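You operate a simulated robot arm through the tools that you are given. There is no shell and no other tool. Be economical: measure what you need, move in short steps, check, and stop when the job is done.

Carry out the task below with a simulated robot arm. There is one attempt and no reset: what you move stays moved.

## Task
Pair the red remote in the blue dock tray and put it back.
Fine: switch the power on, press PAIR so that its lamp lights, and switch off after.

Only the result counts: the job must be done as asked and must still hold three seconds after the hand-in. Knocking over, shifting, dropping, spilling or breaking anything else fails it.

## Robot
A 7-joint arm with a two-finger parallel gripper, fixed in place. Base frame: the origin is at the foot of the arm, x ahead of it, y to its left, z up. Lengths are in mm, angles in rad, forces in N, time in s.
With the tool pointing down near the work surface it reaches from about 240 to 680 mm from the base axis. Its first joint turns from -1.152 to 1.152 rad. Payload 2.4 kg.
The tool frame sits at the grasp point between the pads (the TCP): z along the fingers, y along the line on which they close. The tips reach 30 mm beyond it. Largest opening 94 mm; finger width 28, thickness 10; the body of the gripper, 50 by 96 mm, starts 55 mm behind the TCP.
Orientation is that of the tool frame in the base frame, as a unit quaternion [w, x, y, z]. With the fingers straight down and closing along the base's y, the tool's x points along the base's -x, its y along +y and its z along -z.

## Interface
- The arm moves only by the tool apply_moves. Its argument "targets" is a list of rows, each a list of 7 numbers: the turn, a rotation vector about the tool's x, y, z in units of 8 degrees (1.0 is 8 degrees), then the shift along the tool's x, y, z in units of 25 mm (1.0 is 25 mm), then the closure, from 0 (fully open) to 1 (shut). In form: [[rx, ry, rz, x, y, z, grip], ...]. A call has 1 to 10 rows; each row shifts and turns the commanded pose from where the row before left it, along the tool's axes as they then stand. A call with a number of a shift or a turn outside -1 to 1 is refused whole. A row lasts 0.2 s, in which the tool goes at most 50 mm and 0.15 rad; a call with a longer step from one row to the next is refused whole, and so is a gripper value outside its range. A pose out of reach is approached as far as the arm can. The call stops where the force on the tool passes 70 N (or 10 N more than at its start, if that is more) or the arm is blocked; 0.2 s more then pass. Each finger travels about 153 mm/s and halts on what it meets, pressing with about 41 N; the grip force reading is that of the motor and also rises with nothing between the fingers. The clock runs only during rows and for 0.2 s after the last one: add rows that do not move to give the fingers time. It gives the time, the measured TCP pose, the force on the tool (base axes), the opening and the grip force at its end, in the units of the frame above (readings bear some noise), with the torque about the TCP (base axes, N m) and any sound that the robot's microphone picked up, and new pictures: "show" is both (left out), scene, wrist or none.
- Cameras (640 x 400 px; columns grow to the right, rows downward): "scene" is fixed at [48.1, 478.8, 1455]; the picture's right is [-0.68, -0.74, 0.00], its down [-0.36, 0.33, -0.87] and it looks along [0.64, -0.59, -0.49] (base axes); focal length 321 px, centre (320, 200). "wrist" rides on the gripper at [76, 14, -103] in the tool frame; the picture's right is [-0.18, 0.98, 0.00], its down [-0.75, -0.14, -0.64] and it looks along [-0.63, -0.12, 0.77] (tool axes); focal length 243 px, centre (320, 200). There is no depth. A picture from a camera that has moved, and an enlarged one, comes with that camera's place and axes in the base frame and with its lens.
- inspect(camera, box): a new picture of the part [left, top, right, bottom] of that camera's present view, enlarged. The clock stands still meanwhile.
- sign_off(): hands the job in; it is judged then, once.

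Go step by step. Nothing tells you positions but the pictures and the camera data: compare them with the known pose of the tool, close in by small moves and look again before you grip or let go. The budget is 120 turns and 200 pictures, counting those below and the enlarged ones. Unless the task says otherwise, let go and move clear before handing in, and close with one line.

The tools are called after "Call:" as a command line: name --pt "numbers of a row" for each row, then --argument value for the rest, lists and objects as JSON in quotes. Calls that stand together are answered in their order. apply_moves: Moves the arm, as the interface text tells. Its arguments: {"type":"object","properties":{"targets":{"type":"array"},"show":{"type":"string","enum":["both","scene","wrist","none"]}},"required":["targets"]} The other tools are called the same way: inspect (camera, box) takes an enlarged picture of a part of a camera's view; sign_off () hands the job in.

At the start:

```text
time: 0.0
eef_pos: [357.0, 69.6, 1174.3]
tcp_rot: [0.0, -0.001, 1.0, 0.0]
contact_force: [0.2, 0.7, -0.1]
ft_torque: [-0.02, -0.03, -0.04]
width: 94.0
finger_force: 0.0
```

scene: 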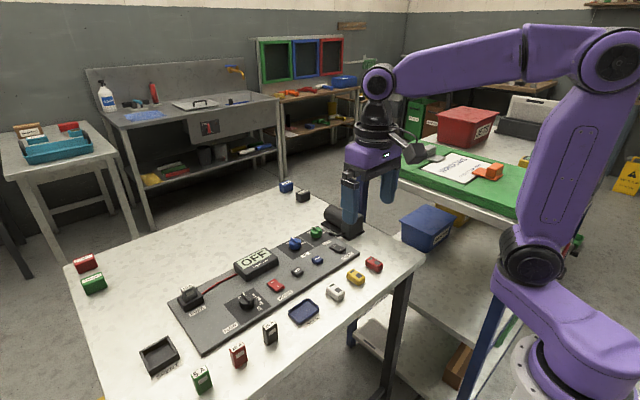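
wrist: 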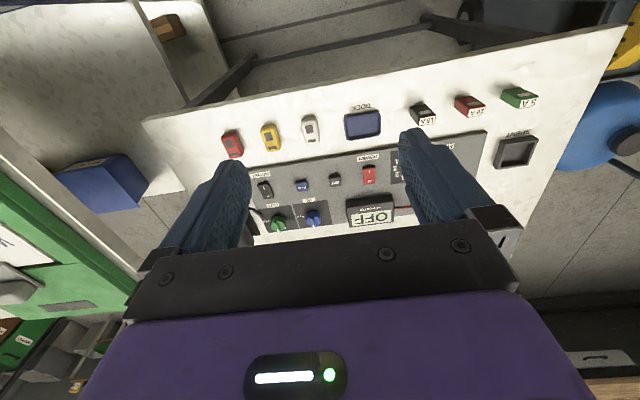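

I see a bench with a control panel, remotes (red, yellow, white), a blue dock tray and various fuses. I'll enlarge the views to read the labels.

Call:
inspect --camera "wrist" --box '[200, 80, 400, 240]'

Call:
inspect --camera "wrist" --box '[340, 70, 560, 230]'

Call:
inspect --camera "scene" --box '[150, 200, 400, 370]'

```text
2.50 times, centred on (300, 160) of wrist
camera zoom: at [281.5, 84.5, 1277.1], right [0.18, 0.98, 0.0], down [0.75, -0.14, 0.64], along [0.63, -0.12, -0.77], focal length 606 px, centre (370, 300)
```

zoom: 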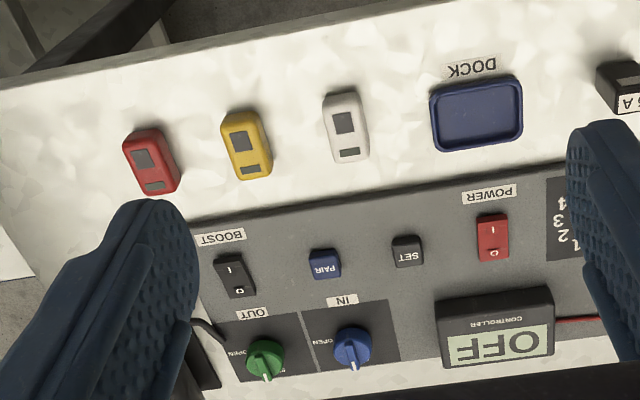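

```text
2.50 times, centred on (450, 150) of wrist
camera zoom: at [281.5, 84.5, 1277.1], right [0.18, 0.98, 0.0], down [0.75, -0.14, 0.64], along [0.63, -0.12, -0.77], focal length 606 px, centre (-5, 325)
```

zoom: 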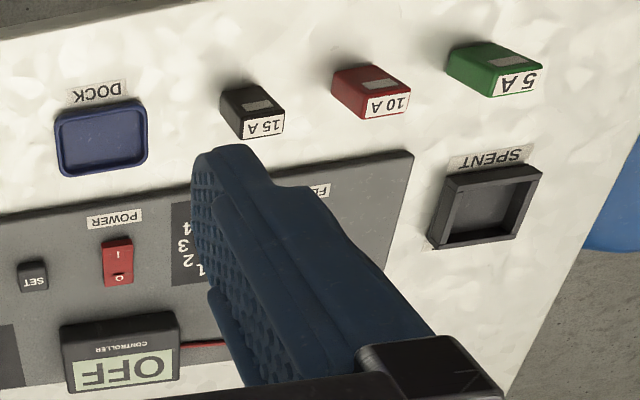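

```text
2.35 times, centred on (275, 285) of scene
camera zoom: at [48.1, 478.8, 1455.0], right [-0.68, -0.74, 0.0], down [-0.36, 0.33, -0.87], along [0.64, -0.59, -0.49], focal length 755 px, centre (426, 0)
```

zoom: 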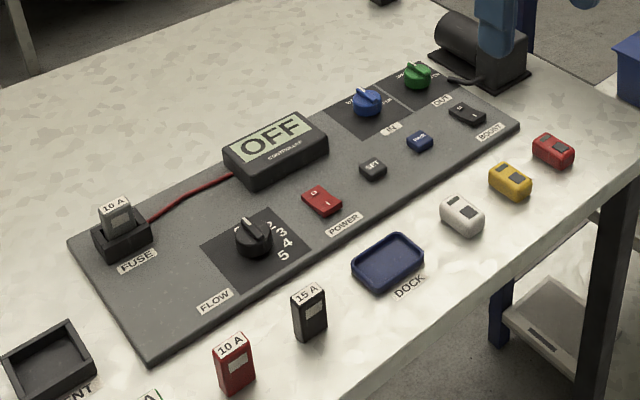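

Triangulating, the table top is at about z≈820, the dock at about (485,129), the red remote at about (472,-130), POWER at about (596,134) and PAIR at about (595,-17). I'll move above the red remote and look.

Call:
apply_moves --pt "0 0 0 -0.46 -0.8 0.85 0" --pt "0 0 0 -0.46 -0.8 0.85 0" --pt "0 0 0 -0.46 -0.8 0.85 0" --pt "0 0 0 -0.46 -0.8 0.85 0" --pt "0 0 0 -0.46 -0.8 0.85 0" --pt "0 0 0 -0.46 -0.8 0.85 0" --pt "0 0 0 -0.46 -0.8 0.85 0.1" --pt "0 0 0 -0.46 -0.8 0.85 0.2" --pt "0 0 0 -0.46 -0.8 0.85 0.2" --pt "0 0 0 -0.46 -0.8 0.85 0.2"

```text
time: 2.2
eef_pos: [472.4, -128.5, 963.0]
tcp_rot: [-0.001, 0.0, 1.0, 0.0]
contact_force: [-1.4, 0.1, -0.6]
ft_torque: [0.02, -0.01, -0.02]
width: 75.2
finger_force: 0.1
camera wrist: at [396.1, -115.4, 1064.3], right [0.18, 0.98, 0.0], down [0.75, -0.14, 0.64], along [0.63, -0.12, -0.77], focal length 243 px, centre (320, 200)
```

scene: 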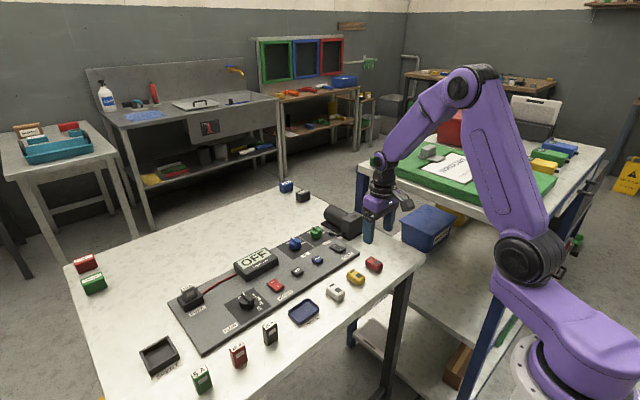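
wrist: 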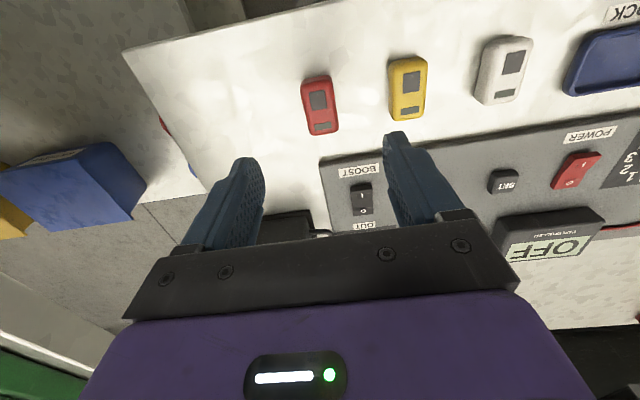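

Call:
inspect --camera "wrist" --box '[260, 50, 420, 150]'

Call:
inspect --camera "scene" --box '[330, 235, 410, 285]'

```text
4.00 times, centred on (340, 100) of wrist
camera zoom: at [396.1, -115.4, 1064.3], right [0.18, 0.98, 0.0], down [0.75, -0.14, 0.64], along [0.63, -0.12, -0.77], focal length 970 px, centre (240, 600)
```

zoom: 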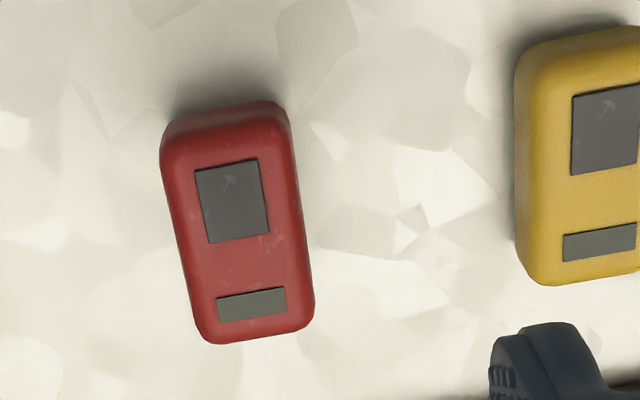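

```text
8.00 times, centred on (370, 260) of scene
camera zoom: at [48.1, 478.8, 1455.0], right [-0.68, -0.74, 0.0], down [-0.36, 0.33, -0.87], along [0.64, -0.59, -0.49], focal length 2566 px, centre (-80, -280)
```

zoom: 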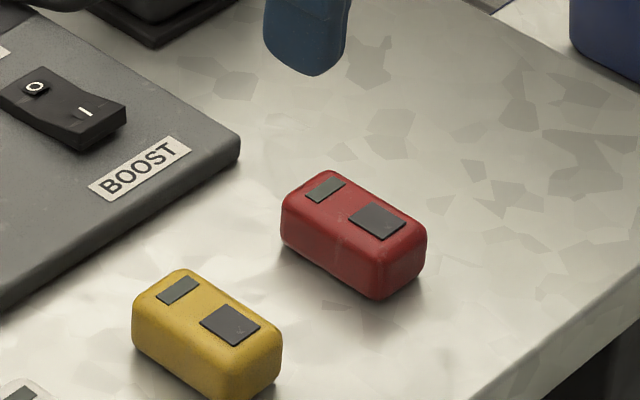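

The red remote is axis-aligned with x, its top at z≈843 and its centre at about (471,-130). I'll descend around it with a 75 mm opening.

Call:
apply_moves --pt "0 0 0 0.05 -0.06 0.82 0.2" --pt "0 0 0 0 0 0.82 0.2" --pt "0 0 0 0 0 0.82 0.2" --pt "0 0 0 0 0 0.82 0.2" --pt "0 0 0 0 0 0.82 0.2"

Call:
inspect --camera "scene" --box '[330, 235, 410, 285]'

```text
time: 3.4
eef_pos: [470.8, -130.3, 860.4]
tcp_rot: [0.0, 0.0, 1.0, 0.0]
contact_force: [-0.5, 0.4, -0.9]
ft_torque: [-0.04, 0.03, 0.02]
width: 75.1
finger_force: 0.0
camera wrist: at [395.1, -116.1, 962.7], right [0.18, 0.98, 0.0], down [0.75, -0.14, 0.64], along [0.63, -0.12, -0.77], focal length 243 px, centre (320, 200)
```

scene: 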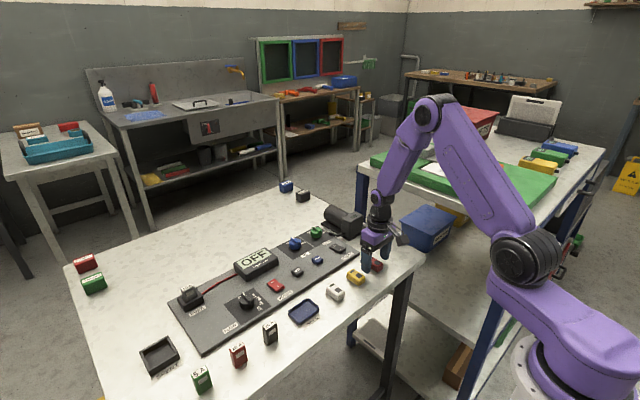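
wrist: 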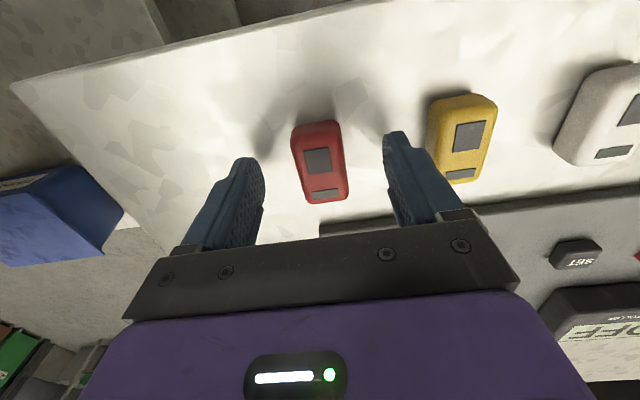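

```text
8.00 times, centred on (370, 260) of scene
camera zoom: at [48.1, 478.8, 1455.0], right [-0.68, -0.74, 0.0], down [-0.36, 0.33, -0.87], along [0.64, -0.59, -0.49], focal length 2566 px, centre (-80, -280)
```

zoom: 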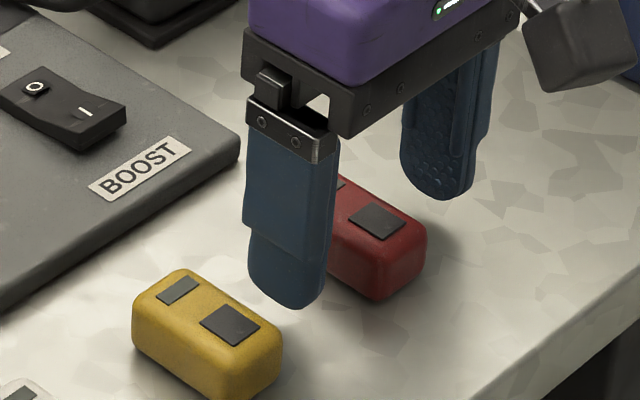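

Aligned. I'll lower 6 mm more and close on the remote.

Call:
apply_moves --pt "0 0 0 0 0 0.24 0.2" --pt "0 0 0 0 0 0 0.4" --pt "0 0 0 0 0 0 0.6" --pt "0 0 0 0 0 0 0.85" --pt "0 0 0 0 0 0 0.85" --pt "0 0 0 0 0 0 0.85" --show "wrist"

Call:
inspect --camera "scene" --box '[330, 235, 410, 285]'

```text
time: 4.8
eef_pos: [471.7, -130.5, 854.1]
tcp_rot: [0.0, -0.001, 1.0, 0.0]
contact_force: [0.5, -0.2, -0.2]
ft_torque: [-0.03, -0.02, 0.02]
width: 28.9
finger_force: 41.1
camera wrist: at [394.6, -116.2, 956.8], right [0.18, 0.98, 0.0], down [0.75, -0.14, 0.64], along [0.63, -0.12, -0.77], focal length 243 px, centre (320, 200)
```

wrist: 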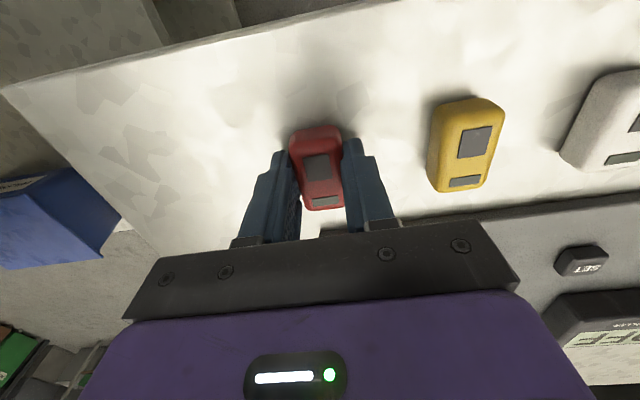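

```text
8.00 times, centred on (370, 260) of scene
camera zoom: at [48.1, 478.8, 1455.0], right [-0.68, -0.74, 0.0], down [-0.36, 0.33, -0.87], along [0.64, -0.59, -0.49], focal length 2566 px, centre (-80, -280)
```

zoom: 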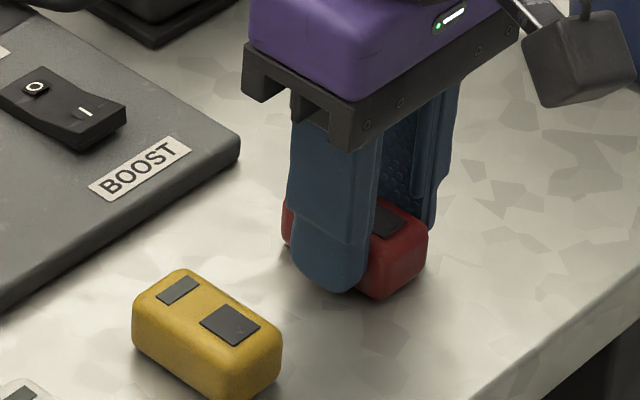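

Grip is firm (28.9 mm). The dock looks about 67 (y) × 49 (x) outer, so before lifting I'll check the dock's depth and shape up close.

Call:
inspect --camera "scene" --box '[272, 285, 352, 335]'

```text
8.00 times, centred on (312, 310) of scene
camera zoom: at [48.1, 478.8, 1455.0], right [-0.68, -0.74, 0.0], down [-0.36, 0.33, -0.87], along [0.64, -0.59, -0.49], focal length 2566 px, centre (384, -680)
```

zoom: 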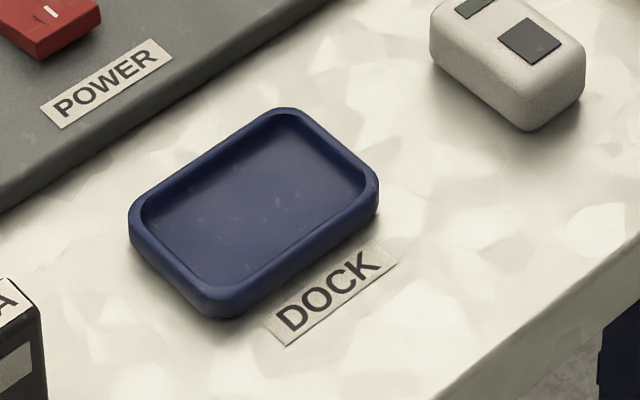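

The dock spans about x 461–510, y 96–164, with a rim about 10 mm high, so the remote must go in turned 90° and gripped higher so the tips clear the rim. I'll regrip 6 mm higher.

Call:
apply_moves --pt "0 0 0 0 0 0 0.6" --pt "0 0 0 0 0 -0.24 0.6" --pt "0 0 0 0 0 0 0.85" --pt "0 0 0 0 0 0 0.85" --pt "0 0 0 0 0 0 0.85" --show "none"

Call:
apply_moves --pt "0 0 0 0 0 -0.8 0.85" --pt "0 0 0 0 0 -0.8 0.85" --pt "0 0 0 0 0 -0.8 0.85" --pt "0 0 0 0 0 -0.8 0.85"

```text
time: 6.0
eef_pos: [472.1, -130.1, 860.7]
tcp_rot: [0.0, 0.0, 1.0, 0.0]
contact_force: [0.6, -0.2, 0.0]
ft_torque: [0.0, 0.01, 0.0]
width: 28.2
finger_force: 41.4
```

```text
time: 7.0
eef_pos: [473.0, -129.8, 940.3]
tcp_rot: [0.001, 0.001, 1.0, 0.0]
contact_force: [-0.2, -0.1, -0.3]
ft_torque: [0.01, -0.03, 0.0]
width: 13.9
finger_force: 0.0
camera wrist: at [396.3, -116.2, 1042.6], right [0.18, 0.98, 0.0], down [0.75, -0.14, 0.64], along [0.63, -0.12, -0.77], focal length 243 px, centre (320, 200)
```

scene: 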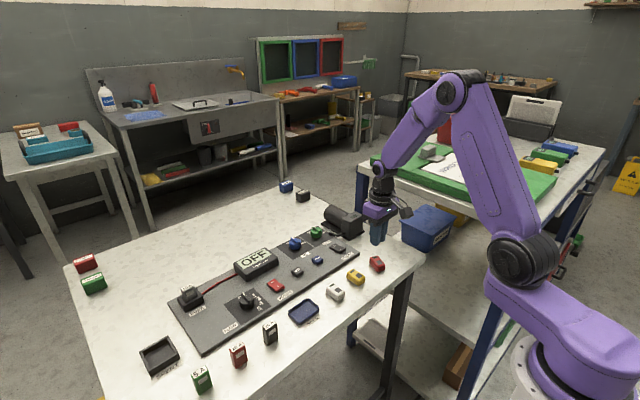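
wrist: 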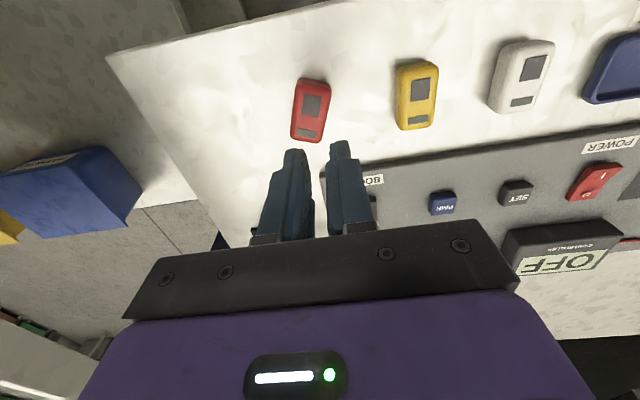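

The grip slipped off because the top edges are rounded, so I need a deeper grip. I'll check whether the remote has shifted.

Call:
inspect --camera "wrist" --box '[240, 60, 400, 160]'

Call:
inspect --camera "scene" --box '[330, 235, 410, 285]'

```text
4.00 times, centred on (320, 110) of wrist
camera zoom: at [396.3, -116.2, 1042.6], right [0.18, 0.98, 0.0], down [0.75, -0.14, 0.64], along [0.63, -0.12, -0.77], focal length 970 px, centre (320, 560)
```

zoom: 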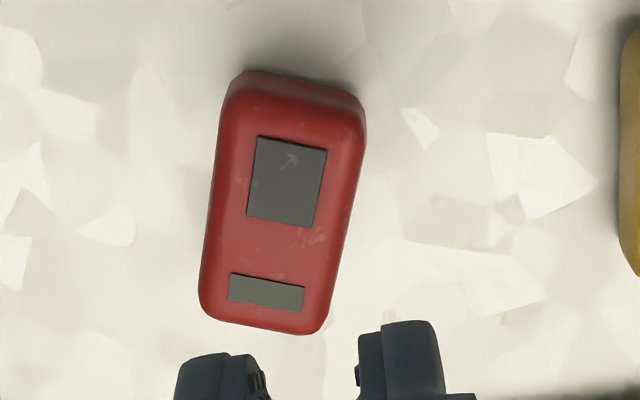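

```text
8.00 times, centred on (370, 260) of scene
camera zoom: at [48.1, 478.8, 1455.0], right [-0.68, -0.74, 0.0], down [-0.36, 0.33, -0.87], along [0.64, -0.59, -0.49], focal length 2566 px, centre (-80, -280)
```

zoom: 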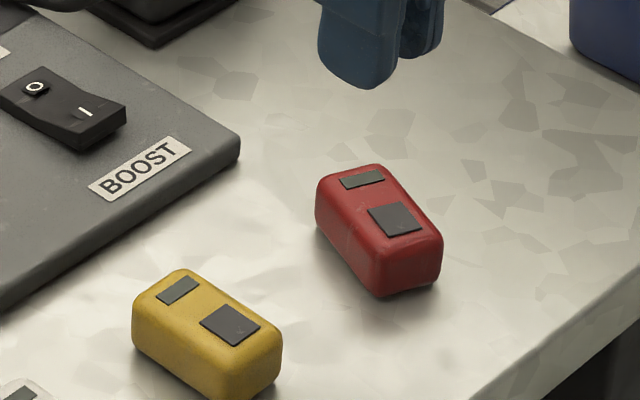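

The remote shifted and yawed by about -23°, centre now about (467,-138). I'll match that yaw, recentre, and stop just above to check.

Call:
apply_moves --pt "0 0 0 0.228 -0.332 0 0.4" --pt "0 0 0.95 0 0 0 0.3" --pt "0 0 0.95 0 0 0 0.3" --pt "0 0 0.95 0 0 0 0.3" --pt "0 0 0 0 0 0.9 0.3" --pt "0 0 0 0 0 0.9 0.3" --show "wrist"

```text
time: 8.4
eef_pos: [466.4, -137.7, 893.4]
tcp_rot: [0.0, 0.197, 0.98, -0.001]
contact_force: [0.2, -0.7, 0.3]
ft_torque: [0.01, 0.0, -0.01]
width: 65.5
finger_force: 0.1
camera wrist: at [400.7, -95.8, 996.5], right [0.55, 0.83, 0.0], down [0.64, -0.42, 0.64], along [0.54, -0.35, -0.77], focal length 243 px, centre (320, 200)
```

wrist: 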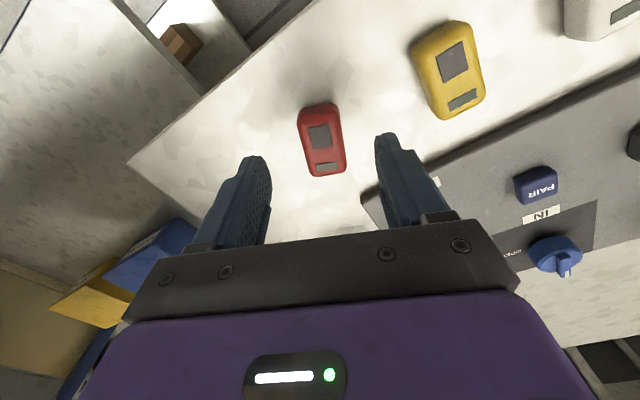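

Aligned. I'll descend to z≈857 and close to test a medium-depth grip.

Call:
apply_moves --pt "0 0 0 0 0 0.73 0.3" --pt "0 0 0 0 0 0.73 0.3" --pt "0 0 0 0 0 0 0.5" --pt "0 0 0 0 0 0 0.7" --pt "0 0 0 0 0 0 0.8" --pt "0 0 0 0 0 0 0.8" --show "none"

Call:
inspect --camera "scene" --box '[330, 235, 410, 285]'

```text
time: 9.8
eef_pos: [466.3, -139.4, 858.6]
tcp_rot: [0.0, 0.197, 0.98, 0.0]
contact_force: [0.1, 0.0, 1.0]
ft_torque: [-0.06, -0.04, 0.02]
width: 28.8
finger_force: 41.2
```

```text
8.00 times, centred on (370, 260) of scene
camera zoom: at [48.1, 478.8, 1455.0], right [-0.68, -0.74, 0.0], down [-0.36, 0.33, -0.87], along [0.64, -0.59, -0.49], focal length 2566 px, centre (-80, -280)
```

zoom: 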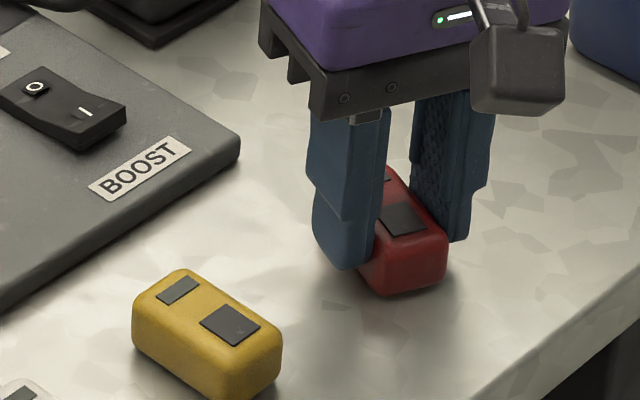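

Width is 28.8. I'll lift slowly by 10 mm to test the hold.

Call:
apply_moves --pt "0 0 0 0 0 -0.1 0.85" --pt "0 0 0 0 0 -0.1 0.85" --pt "0 0 0 0 0 -0.2 0.85" --pt "0 0 0 0 0 0 0.85" --show "none"

Call:
inspect --camera "scene" --box '[330, 235, 410, 285]'

```text
time: 10.8
eef_pos: [466.0, -140.1, 869.8]
tcp_rot: [0.0, 0.198, 0.98, 0.0]
contact_force: [-0.2, -0.1, -1.2]
ft_torque: [0.03, 0.02, -0.03]
width: 28.8
finger_force: 40.9
```

```text
8.00 times, centred on (370, 260) of scene
camera zoom: at [48.1, 478.8, 1455.0], right [-0.68, -0.74, 0.0], down [-0.36, 0.33, -0.87], along [0.64, -0.59, -0.49], focal length 2566 px, centre (-80, -280)
```

zoom: 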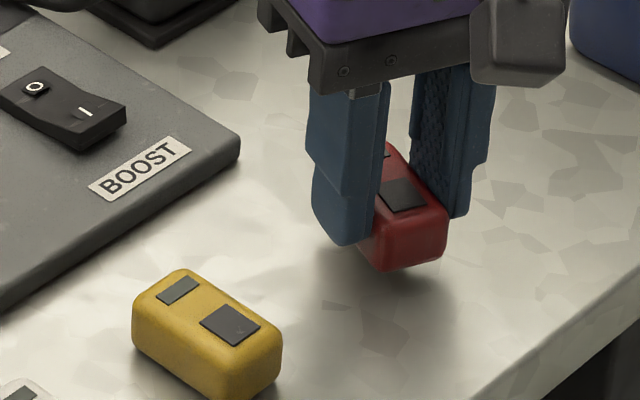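

It holds. I'll lift, then rotate the remaining 67° so the remote's long axis lies along y.

Call:
apply_moves --pt "0 0 0 0 0 -0.7 0.85" --pt "0 0 0.933 0 0 -0.7 0.85" --pt "0 0 0.933 0 0 -0.7 0.85" --pt "0 0 0.933 0 0 0 0.85" --pt "0 0 0.933 0 0 0 0.85" --pt "0 0 0.933 0 0 0 0.85" --pt "0 0 0.933 0 0 0 0.85" --pt "0 0 0.933 0 0 0 0.85" --pt "0 0 0.933 0 0 0 0.85" --pt "0 0 0.933 0 0 0 0.85" --show "wrist"

```text
time: 13.0
eef_pos: [465.3, -138.4, 922.6]
tcp_rot: [0.0, 0.707, 0.707, 0.0]
contact_force: [0.5, 0.1, 0.0]
ft_torque: [-0.02, -0.04, -0.02]
width: 28.6
finger_force: 40.6
camera wrist: at [480.7, -62.7, 1024.3], right [0.98, -0.18, 0.0], down [-0.14, -0.75, 0.64], along [-0.12, -0.63, -0.77], focal length 243 px, centre (320, 200)
```

wrist: 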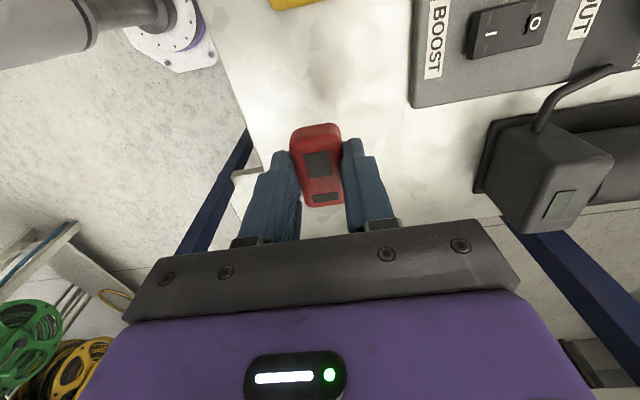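

Rotated. Now I'll carry it to above the dock.

Call:
apply_moves --pt "0 0 0 1 0.081 0 0.85" --pt "0 0 0 1 0.081 0 0.85" --pt "0 0 0 1 0.081 0 0.85" --pt "0 0 0 1 0.081 0 0.85" --pt "0 0 0 1 0.081 0 0.85" --pt "0 0 0 1 0.081 0 0.85" --pt "0 0 0 1 0.081 0 0.85" --pt "0 0 0 1 0.081 0 0.85" --pt "0 0 0 1 0.081 0 0.85" --pt "0 0 0 0.73 0 0 0.85"

Call:
inspect --camera "scene" --box '[264, 260, 360, 320]'

```text
time: 15.2
eef_pos: [483.5, 104.1, 923.7]
tcp_rot: [-0.001, 0.706, 0.708, 0.0]
contact_force: [0.2, -0.6, -0.5]
ft_torque: [0.0, -0.01, -0.04]
width: 28.5
finger_force: 40.7
camera wrist: at [497.9, 179.7, 1025.3], right [0.98, -0.18, 0.0], down [-0.14, -0.75, 0.64], along [-0.12, -0.63, -0.77], focal length 243 px, centre (320, 200)
```

scene: 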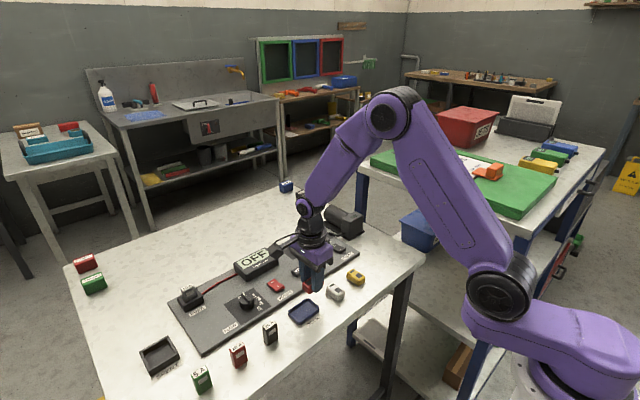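
wrist: 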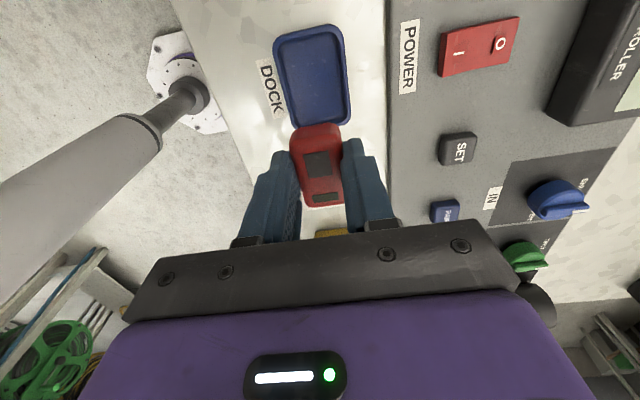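

```text
6.67 times, centred on (312, 290) of scene
camera zoom: at [48.1, 478.8, 1455.0], right [-0.68, -0.74, 0.0], down [-0.36, 0.33, -0.87], along [0.64, -0.59, -0.49], focal length 2138 px, centre (373, -400)
```

zoom: 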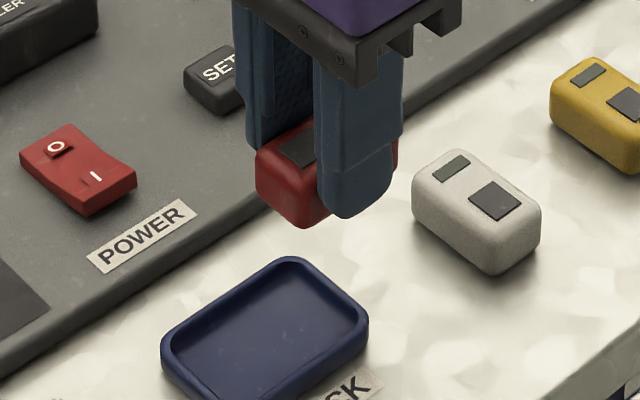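

I'll move the last 26 mm over the dock centre, lower to just above the rim, and look.

Call:
apply_moves --pt "0 0 0 0.53 0.03 0 0.85" --pt "0 0 0 0.53 0.03 0 0.85" --pt "0 0 0 0 0 0.65 0.85" --pt "0 0 0 0 0 0.65 0.85" --pt "0 0 0 0 0 0.65 0.85" --pt "0 0 0 0 0 0 0.85" --show "wrist"

Call:
inspect --camera "scene" --box '[264, 270, 360, 330]'

Call:
inspect --camera "wrist" --box '[240, 80, 400, 220]'

```text
time: 16.6
eef_pos: [485.6, 130.8, 873.1]
tcp_rot: [0.0, 0.707, 0.708, 0.0]
contact_force: [-0.7, -0.2, -0.1]
ft_torque: [0.02, -0.01, 0.0]
width: 28.4
finger_force: 41.4
camera wrist: at [499.7, 206.4, 975.0], right [0.98, -0.18, 0.0], down [-0.14, -0.75, 0.64], along [-0.12, -0.63, -0.77], focal length 243 px, centre (320, 200)
```

wrist: 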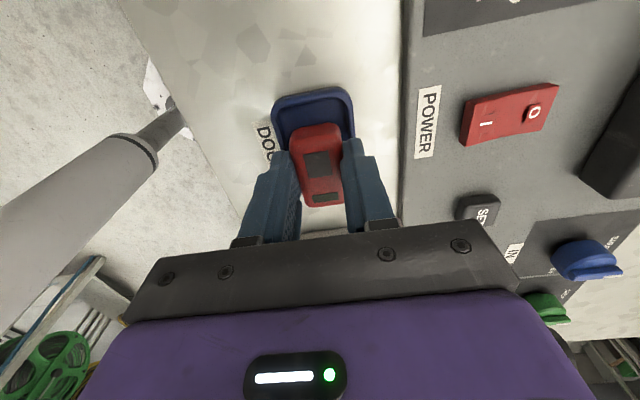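

```text
6.67 times, centred on (312, 300) of scene
camera zoom: at [48.1, 478.8, 1455.0], right [-0.68, -0.74, 0.0], down [-0.36, 0.33, -0.87], along [0.64, -0.59, -0.49], focal length 2138 px, centre (373, -467)
```

zoom: 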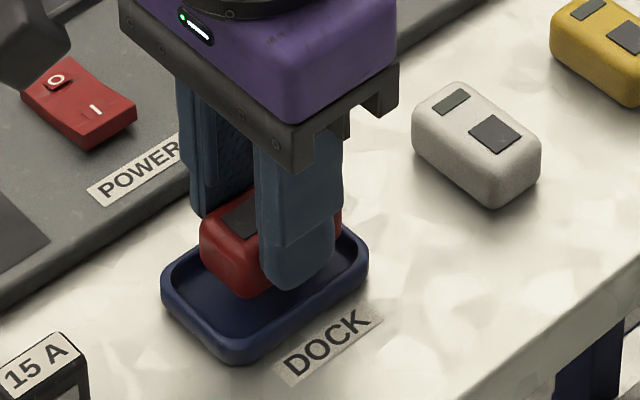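

```text
2.86 times, centred on (320, 150) of wrist
camera zoom: at [499.7, 206.4, 975.0], right [0.98, -0.18, 0.0], down [-0.14, -0.75, 0.64], along [-0.12, -0.63, -0.77], focal length 693 px, centre (320, 343)
```

zoom: 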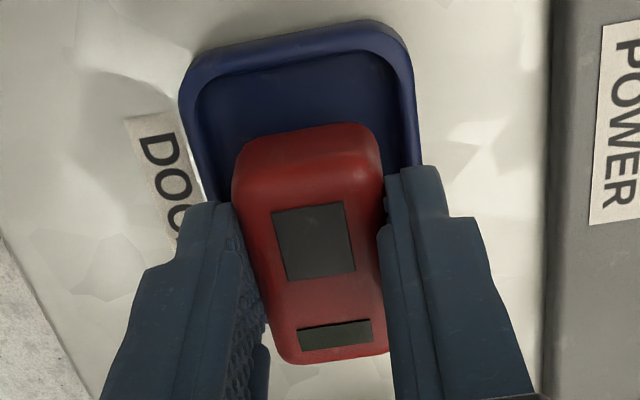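

It's centred over the dock. I'll lower the last about 11 mm gently and check for contact.

Call:
apply_moves --pt "0 0 0 0 0 0.15 0.85" --pt "0 0 0 0 0 0.15 0.85" --pt "0 0 0 0 0 0.12 0.85" --pt "0 0 0 0 0 0 0.85" --show "none"

Call:
inspect --camera "scene" --box '[264, 270, 360, 330]'

Call:
inspect --camera "wrist" --box '[240, 80, 400, 220]'

```text
time: 17.6
eef_pos: [485.6, 130.1, 862.3]
tcp_rot: [0.0, 0.706, 0.708, 0.0]
contact_force: [-0.3, 0.4, -0.3]
ft_torque: [0.03, 0.01, -0.01]
width: 28.7
finger_force: 40.3
```

```text
6.67 times, centred on (312, 300) of scene
camera zoom: at [48.1, 478.8, 1455.0], right [-0.68, -0.74, 0.0], down [-0.36, 0.33, -0.87], along [0.64, -0.59, -0.49], focal length 2138 px, centre (373, -467)
```

zoom: 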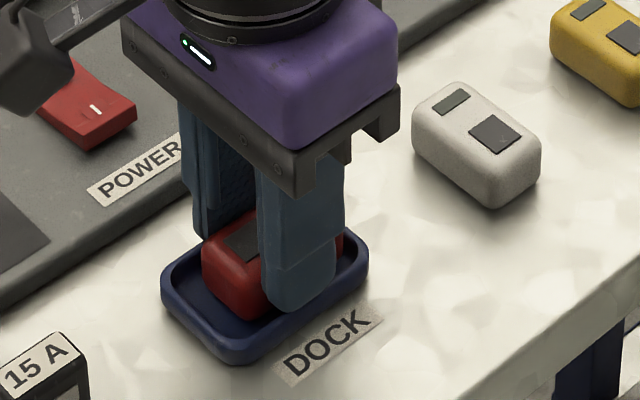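

```text
2.86 times, centred on (320, 150) of wrist
camera zoom: at [498.9, 206.5, 964.5], right [0.98, -0.18, 0.0], down [-0.14, -0.75, 0.64], along [-0.12, -0.63, -0.77], focal length 693 px, centre (320, 343)
```

zoom: 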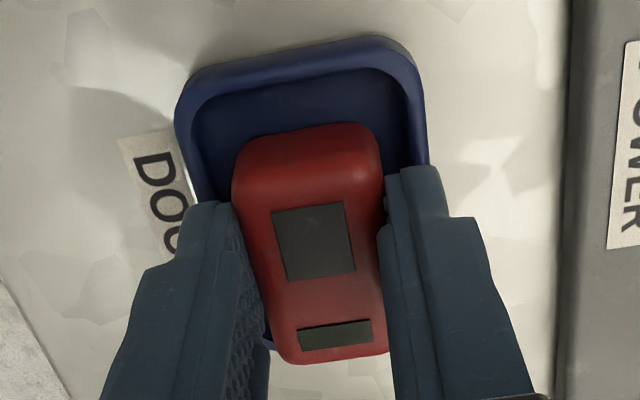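

The remote is well centred with the tips just above the rim. I'll release and rise.

Call:
apply_moves --pt "0 0 0 0 0 0 0.6" --pt "0 0 0 0 0 0 0.55" --pt "0 0 0 0 0 -0.5 0.55" --pt "0 0 0 0 0 -0.9 0.55" --pt "0 0 0 0 0 -0.9 0.55" --pt "0 0 0 0 0 -0.9 0.55" --pt "0 0 0 0 0 -0.9 0.55" --show "wrist"

Call:
inspect --camera "scene" --box '[264, 270, 360, 330]'

Call:
inspect --camera "wrist" --box '[240, 40, 400, 160]'

```text
time: 19.2
eef_pos: [484.3, 130.8, 965.3]
tcp_rot: [0.0, 0.707, 0.708, 0.0]
contact_force: [0.2, 0.8, -0.4]
ft_torque: [0.0, -0.02, 0.0]
width: 42.3
finger_force: 0.1
camera wrist: at [498.7, 206.5, 1066.5], right [0.98, -0.18, 0.0], down [-0.14, -0.75, 0.64], along [-0.12, -0.63, -0.77], focal length 243 px, centre (320, 200)
```

wrist: 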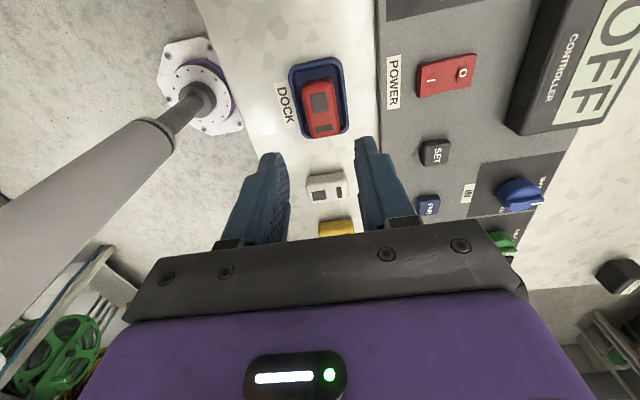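

```text
6.67 times, centred on (312, 300) of scene
camera zoom: at [48.1, 478.8, 1455.0], right [-0.68, -0.74, 0.0], down [-0.36, 0.33, -0.87], along [0.64, -0.59, -0.49], focal length 2138 px, centre (373, -467)
```

zoom: 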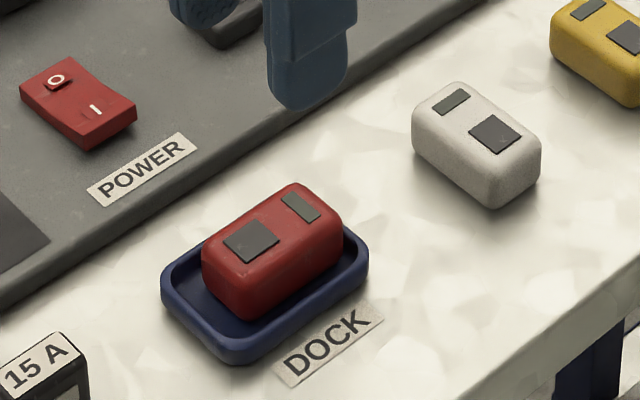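

```text
3.33 times, centred on (320, 100) of wrist
camera zoom: at [498.7, 206.5, 1066.5], right [0.98, -0.18, 0.0], down [-0.14, -0.75, 0.64], along [-0.12, -0.63, -0.77], focal length 809 px, centre (320, 533)
```

zoom: 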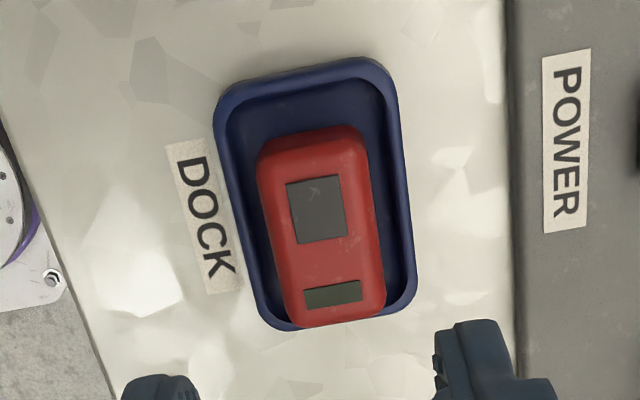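

The remote is seated in the dock. The POWER rocker's I mark is at about (583,135.5,840), so I'll close the fingers and hover over the I end.

Call:
apply_moves --pt "0 0 0 0.19 0.93 0 1" --pt "0 0 0 0 0.93 0 1" --pt "0 0 0 0 0.93 0 1" --pt "0 0 0 0 0.92 0.6 1" --pt "0 0 0 0 0 0.8 1" --pt "0 0 0 0 0 0.8 1" --pt "0 0 0 0 0 0.8 1" --show "wrist"

Call:
inspect --camera "scene" --box '[230, 250, 326, 310]'

Call:
inspect --camera "wrist" --box '[240, 80, 400, 220]'

```text
time: 20.8
eef_pos: [578.9, 134.0, 889.4]
tcp_rot: [-0.001, 0.706, 0.708, 0.0]
contact_force: [-1.6, -0.2, 0.8]
ft_torque: [0.0, 0.01, 0.0]
width: 0.2
finger_force: 33.6
camera wrist: at [593.1, 209.7, 992.3], right [0.98, -0.18, 0.0], down [-0.14, -0.75, 0.64], along [-0.12, -0.63, -0.77], focal length 243 px, centre (320, 200)
```

wrist: 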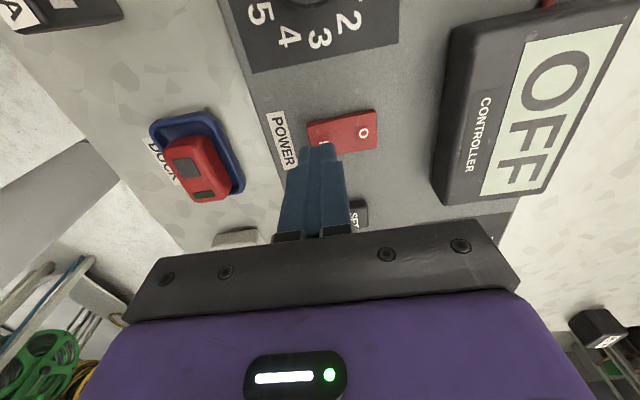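

```text
6.67 times, centred on (278, 280) of scene
camera zoom: at [48.1, 478.8, 1455.0], right [-0.68, -0.74, 0.0], down [-0.36, 0.33, -0.87], along [0.64, -0.59, -0.49], focal length 2138 px, centre (600, -333)
```

zoom: 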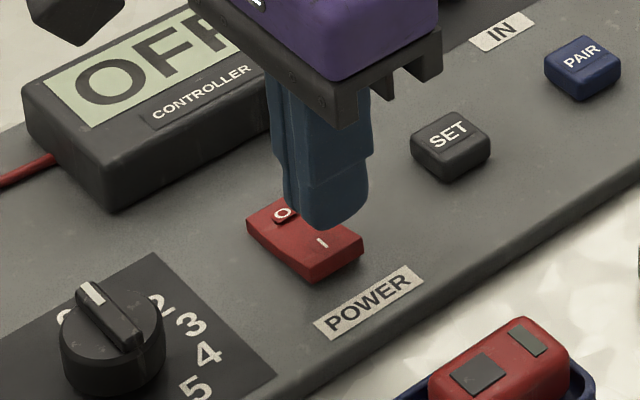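

```text
2.86 times, centred on (320, 150) of wrist
camera zoom: at [593.1, 209.7, 992.3], right [0.98, -0.18, 0.0], down [-0.14, -0.75, 0.64], along [-0.12, -0.63, -0.77], focal length 693 px, centre (320, 343)
```

zoom: 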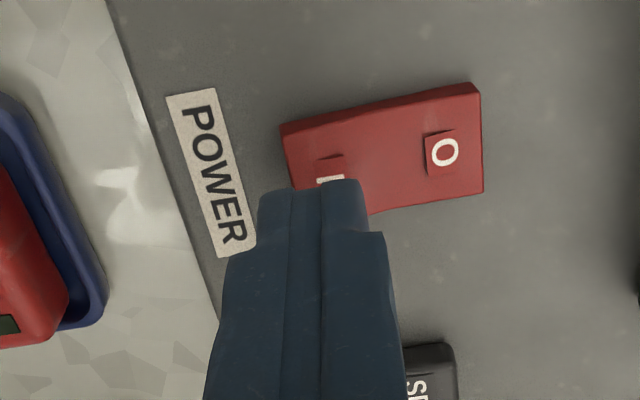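

The tip is over the I end. I'll press down in small steps.

Call:
apply_moves --pt "0 0 0 0 -0.05 0.3 1" --pt "0 0 0 0 0 0.3 1" --pt "0 0 0 0 0 0.08 1" --pt "0 0 0 0 0 0.06 1" --pt "0 0 0 0 0 0.06 1" --show "wrist"

Call:
inspect --camera "scene" --box '[230, 230, 326, 290]'

```text
time: 22.0
eef_pos: [576.9, 135.2, 870.6]
tcp_rot: [0.0, 0.706, 0.708, 0.0]
contact_force: [-3.3, -0.3, 6.5]
ft_torque: [-0.05, 0.01, -0.06]
width: 0.1
finger_force: 32.9
camera wrist: at [590.9, 211.3, 972.6], right [0.98, -0.18, 0.0], down [-0.14, -0.75, 0.64], along [-0.12, -0.63, -0.77], focal length 243 px, centre (320, 200)
```

wrist: 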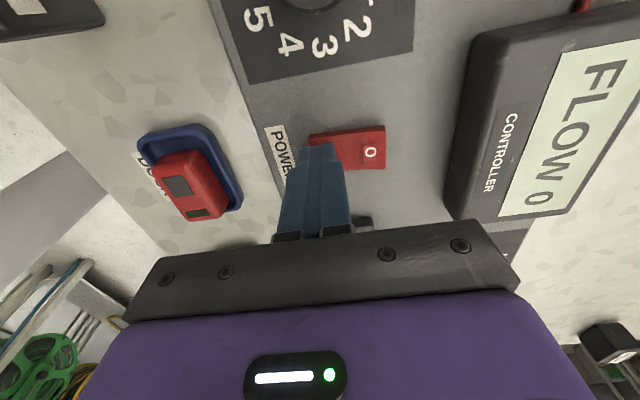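

```text
6.67 times, centred on (278, 260) of scene
camera zoom: at [47.9, 478.7, 1455.0], right [-0.68, -0.74, 0.0], down [-0.36, 0.33, -0.87], along [0.64, -0.59, -0.49], focal length 2138 px, centre (600, -200)
```

zoom: 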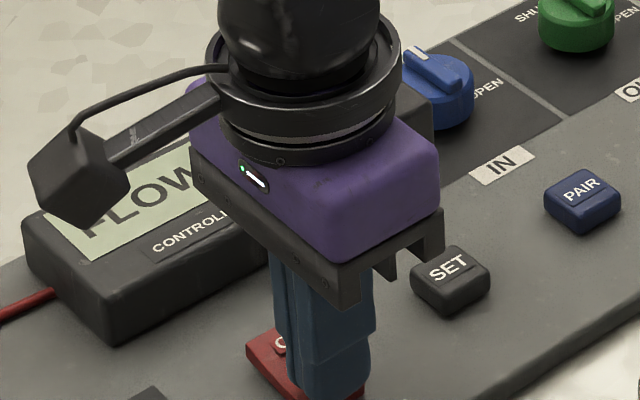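

Power is on (display reads "FLOW 0"). I'll rise and move over PAIR at about (592,-15).

Call:
apply_moves --pt "0 0 0 0 0 -0.6 1" --pt "0 0 0 0 0 -1 1" --pt "0 0 0 -0.9 0.08 -0.4 1" --pt "0 0 0 -0.9 0.08 0 1" --pt "0 0 0 -0.9 0.08 0 1" --pt "0 0 0 -0.9 0.08 0 1" --pt "0 0 0 -0.9 0.08 0 1" --pt "0 0 0 -0.9 0.08 0 1" --pt "0 0 0 -0.6 0.06 0 1" --show "wrist"

Call:
inspect --camera "scene" --box '[270, 230, 366, 290]'

Call:
inspect --camera "wrist" --box '[240, 80, 400, 220]'

```text
time: 24.0
eef_pos: [590.1, -15.5, 919.6]
tcp_rot: [0.0, 0.707, 0.707, 0.0]
contact_force: [-0.2, -0.3, 0.8]
ft_torque: [0.03, 0.01, -0.04]
width: 0.3
finger_force: 33.3
camera wrist: at [603.7, 60.1, 1021.3], right [0.98, -0.18, 0.0], down [-0.14, -0.75, 0.64], along [-0.12, -0.63, -0.77], focal length 243 px, centre (320, 200)
```

wrist: 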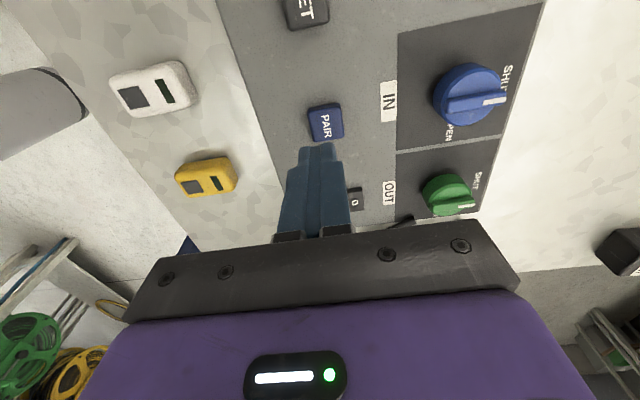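

```text
6.67 times, centred on (318, 260) of scene
camera zoom: at [48.1, 478.8, 1455.0], right [-0.68, -0.74, 0.0], down [-0.36, 0.33, -0.87], along [0.64, -0.59, -0.49], focal length 2138 px, centre (333, -200)
```

zoom: 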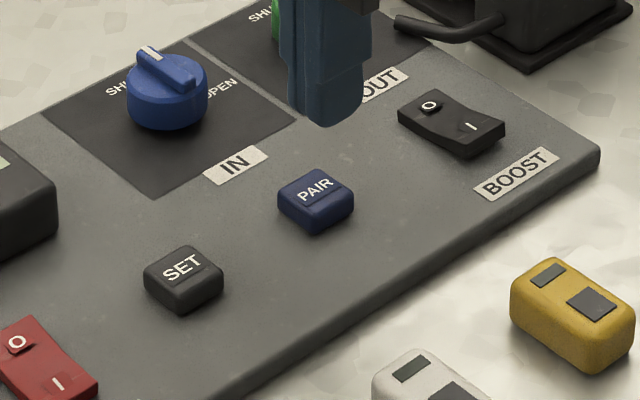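

```text
2.86 times, centred on (320, 150) of wrist
camera zoom: at [603.7, 60.1, 1021.3], right [0.98, -0.18, 0.0], down [-0.14, -0.75, 0.64], along [-0.12, -0.63, -0.77], focal length 693 px, centre (320, 343)
```

zoom: 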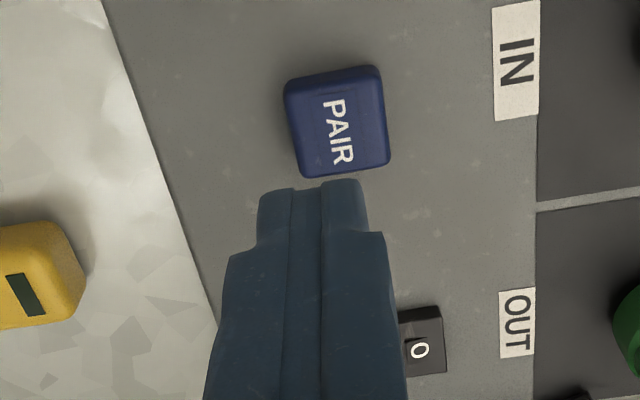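

PAIR is at about (595,-13.5), top z≈843. I'll shift 5 mm and press in small steps.

Call:
apply_moves --pt "0 0 0 0.08 0.2 0.8 1" --pt "0 0 0 0 0 0.6 1" --pt "0 0 0 0 0 0.3 1" --pt "0 0 0 0 0 0.08 1" --pt "0 0 0 0 0 0.08 1" --pt "0 0 0 0 0 0.08 1" --show "wrist"

Call:
inspect --camera "scene" --box '[270, 230, 366, 290]'

```text
time: 25.4
eef_pos: [596.9, -12.7, 871.1]
tcp_rot: [0.0, 0.706, 0.708, 0.0]
contact_force: [-1.4, -1.3, 3.9]
ft_torque: [-0.06, 0.08, 0.02]
width: 0.2
finger_force: 32.7
heard: click
camera wrist: at [609.6, 63.2, 972.7], right [0.98, -0.18, 0.0], down [-0.14, -0.75, 0.64], along [-0.12, -0.63, -0.77], focal length 243 px, centre (320, 200)
```

wrist: 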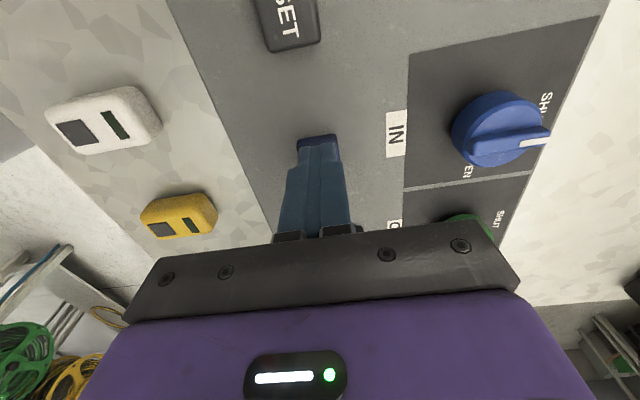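

```text
6.67 times, centred on (318, 260) of scene
camera zoom: at [48.0, 478.7, 1455.0], right [-0.68, -0.74, 0.0], down [-0.36, 0.33, -0.87], along [0.64, -0.59, -0.49], focal length 2138 px, centre (333, -200)
```

zoom: 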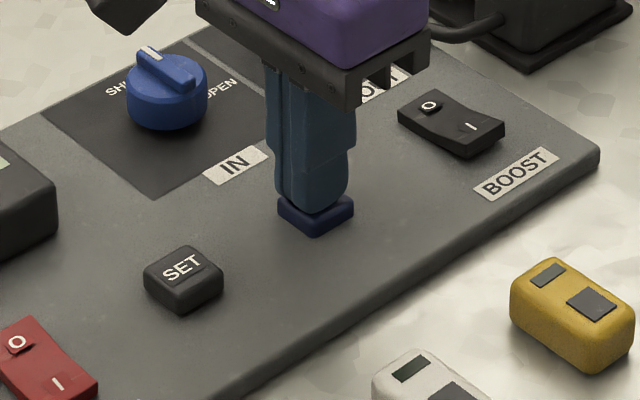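

A click was heard. I'll rise and look for the lamp, which may be on the button or on the remote.

Call:
apply_moves --pt "0 0 0 0 0 -0.6 1" --pt "0 0 0 0 0 -1 1" --pt "0 0 0 0 0 -1 1" --pt "0 0 0 0.5 0 -1 1" --pt "0 0 0 0.8 0 0 1" --pt "0 0 0 0.8 0 0 1" --pt "0 0 0 0.8 0 0 1" --pt "0 0 0 0.8 0 0 1" --show "wrist"

Call:
inspect --camera "scene" --box '[264, 270, 360, 330]'

Call:
inspect --camera "scene" --box '[230, 230, 380, 320]'

```text
time: 27.2
eef_pos: [594.5, 80.9, 961.0]
tcp_rot: [-0.001, 0.706, 0.708, 0.0]
contact_force: [-0.9, 0.0, 0.3]
ft_torque: [-0.01, 0.01, 0.0]
width: 0.0
finger_force: 33.1
camera wrist: at [608.7, 156.5, 1063.3], right [0.98, -0.18, 0.0], down [-0.14, -0.75, 0.64], along [-0.12, -0.63, -0.77], focal length 243 px, centre (320, 200)
```

wrist: 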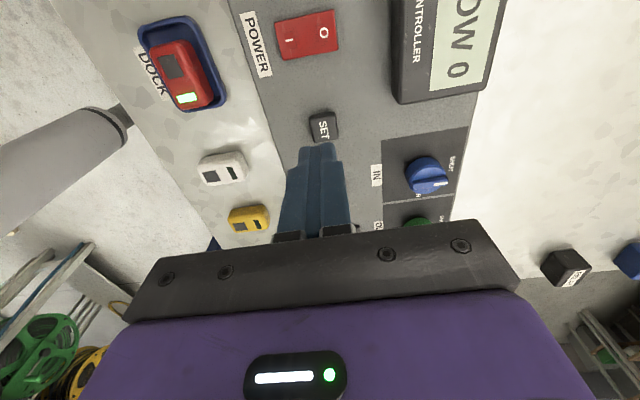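

```text
6.67 times, centred on (312, 300) of scene
camera zoom: at [48.1, 478.8, 1455.0], right [-0.68, -0.74, 0.0], down [-0.36, 0.33, -0.87], along [0.64, -0.59, -0.49], focal length 2138 px, centre (373, -467)
```

zoom: 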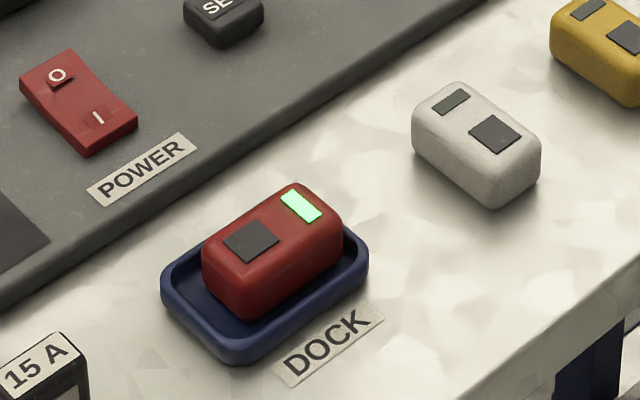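

```text
4.27 times, centred on (305, 275) of scene
camera zoom: at [48.1, 478.8, 1455.0], right [-0.68, -0.74, 0.0], down [-0.36, 0.33, -0.87], along [0.64, -0.59, -0.49], focal length 1368 px, centre (384, -120)
```

zoom: 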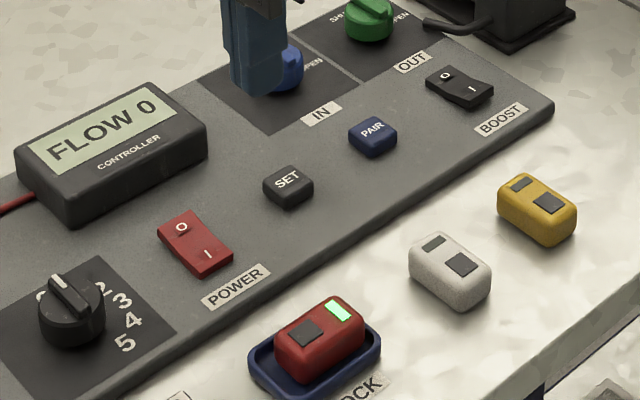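

The remote's lamp is lit green. Now I'll switch power off by hovering over the O end (x≈612, y≈135.5) and pressing.

Call:
apply_moves --pt "0 0 0 0.73 0.23 0 1" --pt "0 0 0 0.73 0.23 0 1" --pt "0 0 0 0.73 0.23 0 1" --pt "0 0 0 0 0 0.95 1" --pt "0 0 0 0 0 0.95 1" --pt "0 0 0 0 0 0.94 1" --pt "0 0 0 0 0 0 1" --show "none"

Call:
inspect --camera "wrist" --box '[240, 80, 400, 220]'

```text
time: 28.8
eef_pos: [613.6, 133.5, 889.5]
tcp_rot: [0.0, 0.706, 0.708, 0.0]
contact_force: [0.3, 0.2, 0.2]
ft_torque: [0.01, 0.02, 0.03]
width: 0.1
finger_force: 32.7
```

```text
2.86 times, centred on (320, 150) of wrist
camera zoom: at [625.9, 210.0, 991.8], right [0.98, -0.18, 0.0], down [-0.14, -0.75, 0.64], along [-0.12, -0.63, -0.77], focal length 693 px, centre (320, 343)
```

zoom: 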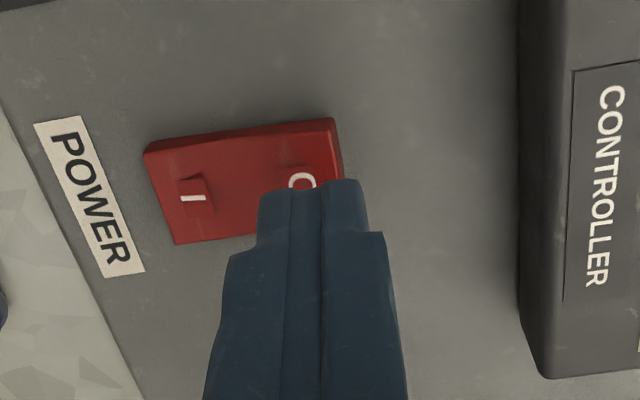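

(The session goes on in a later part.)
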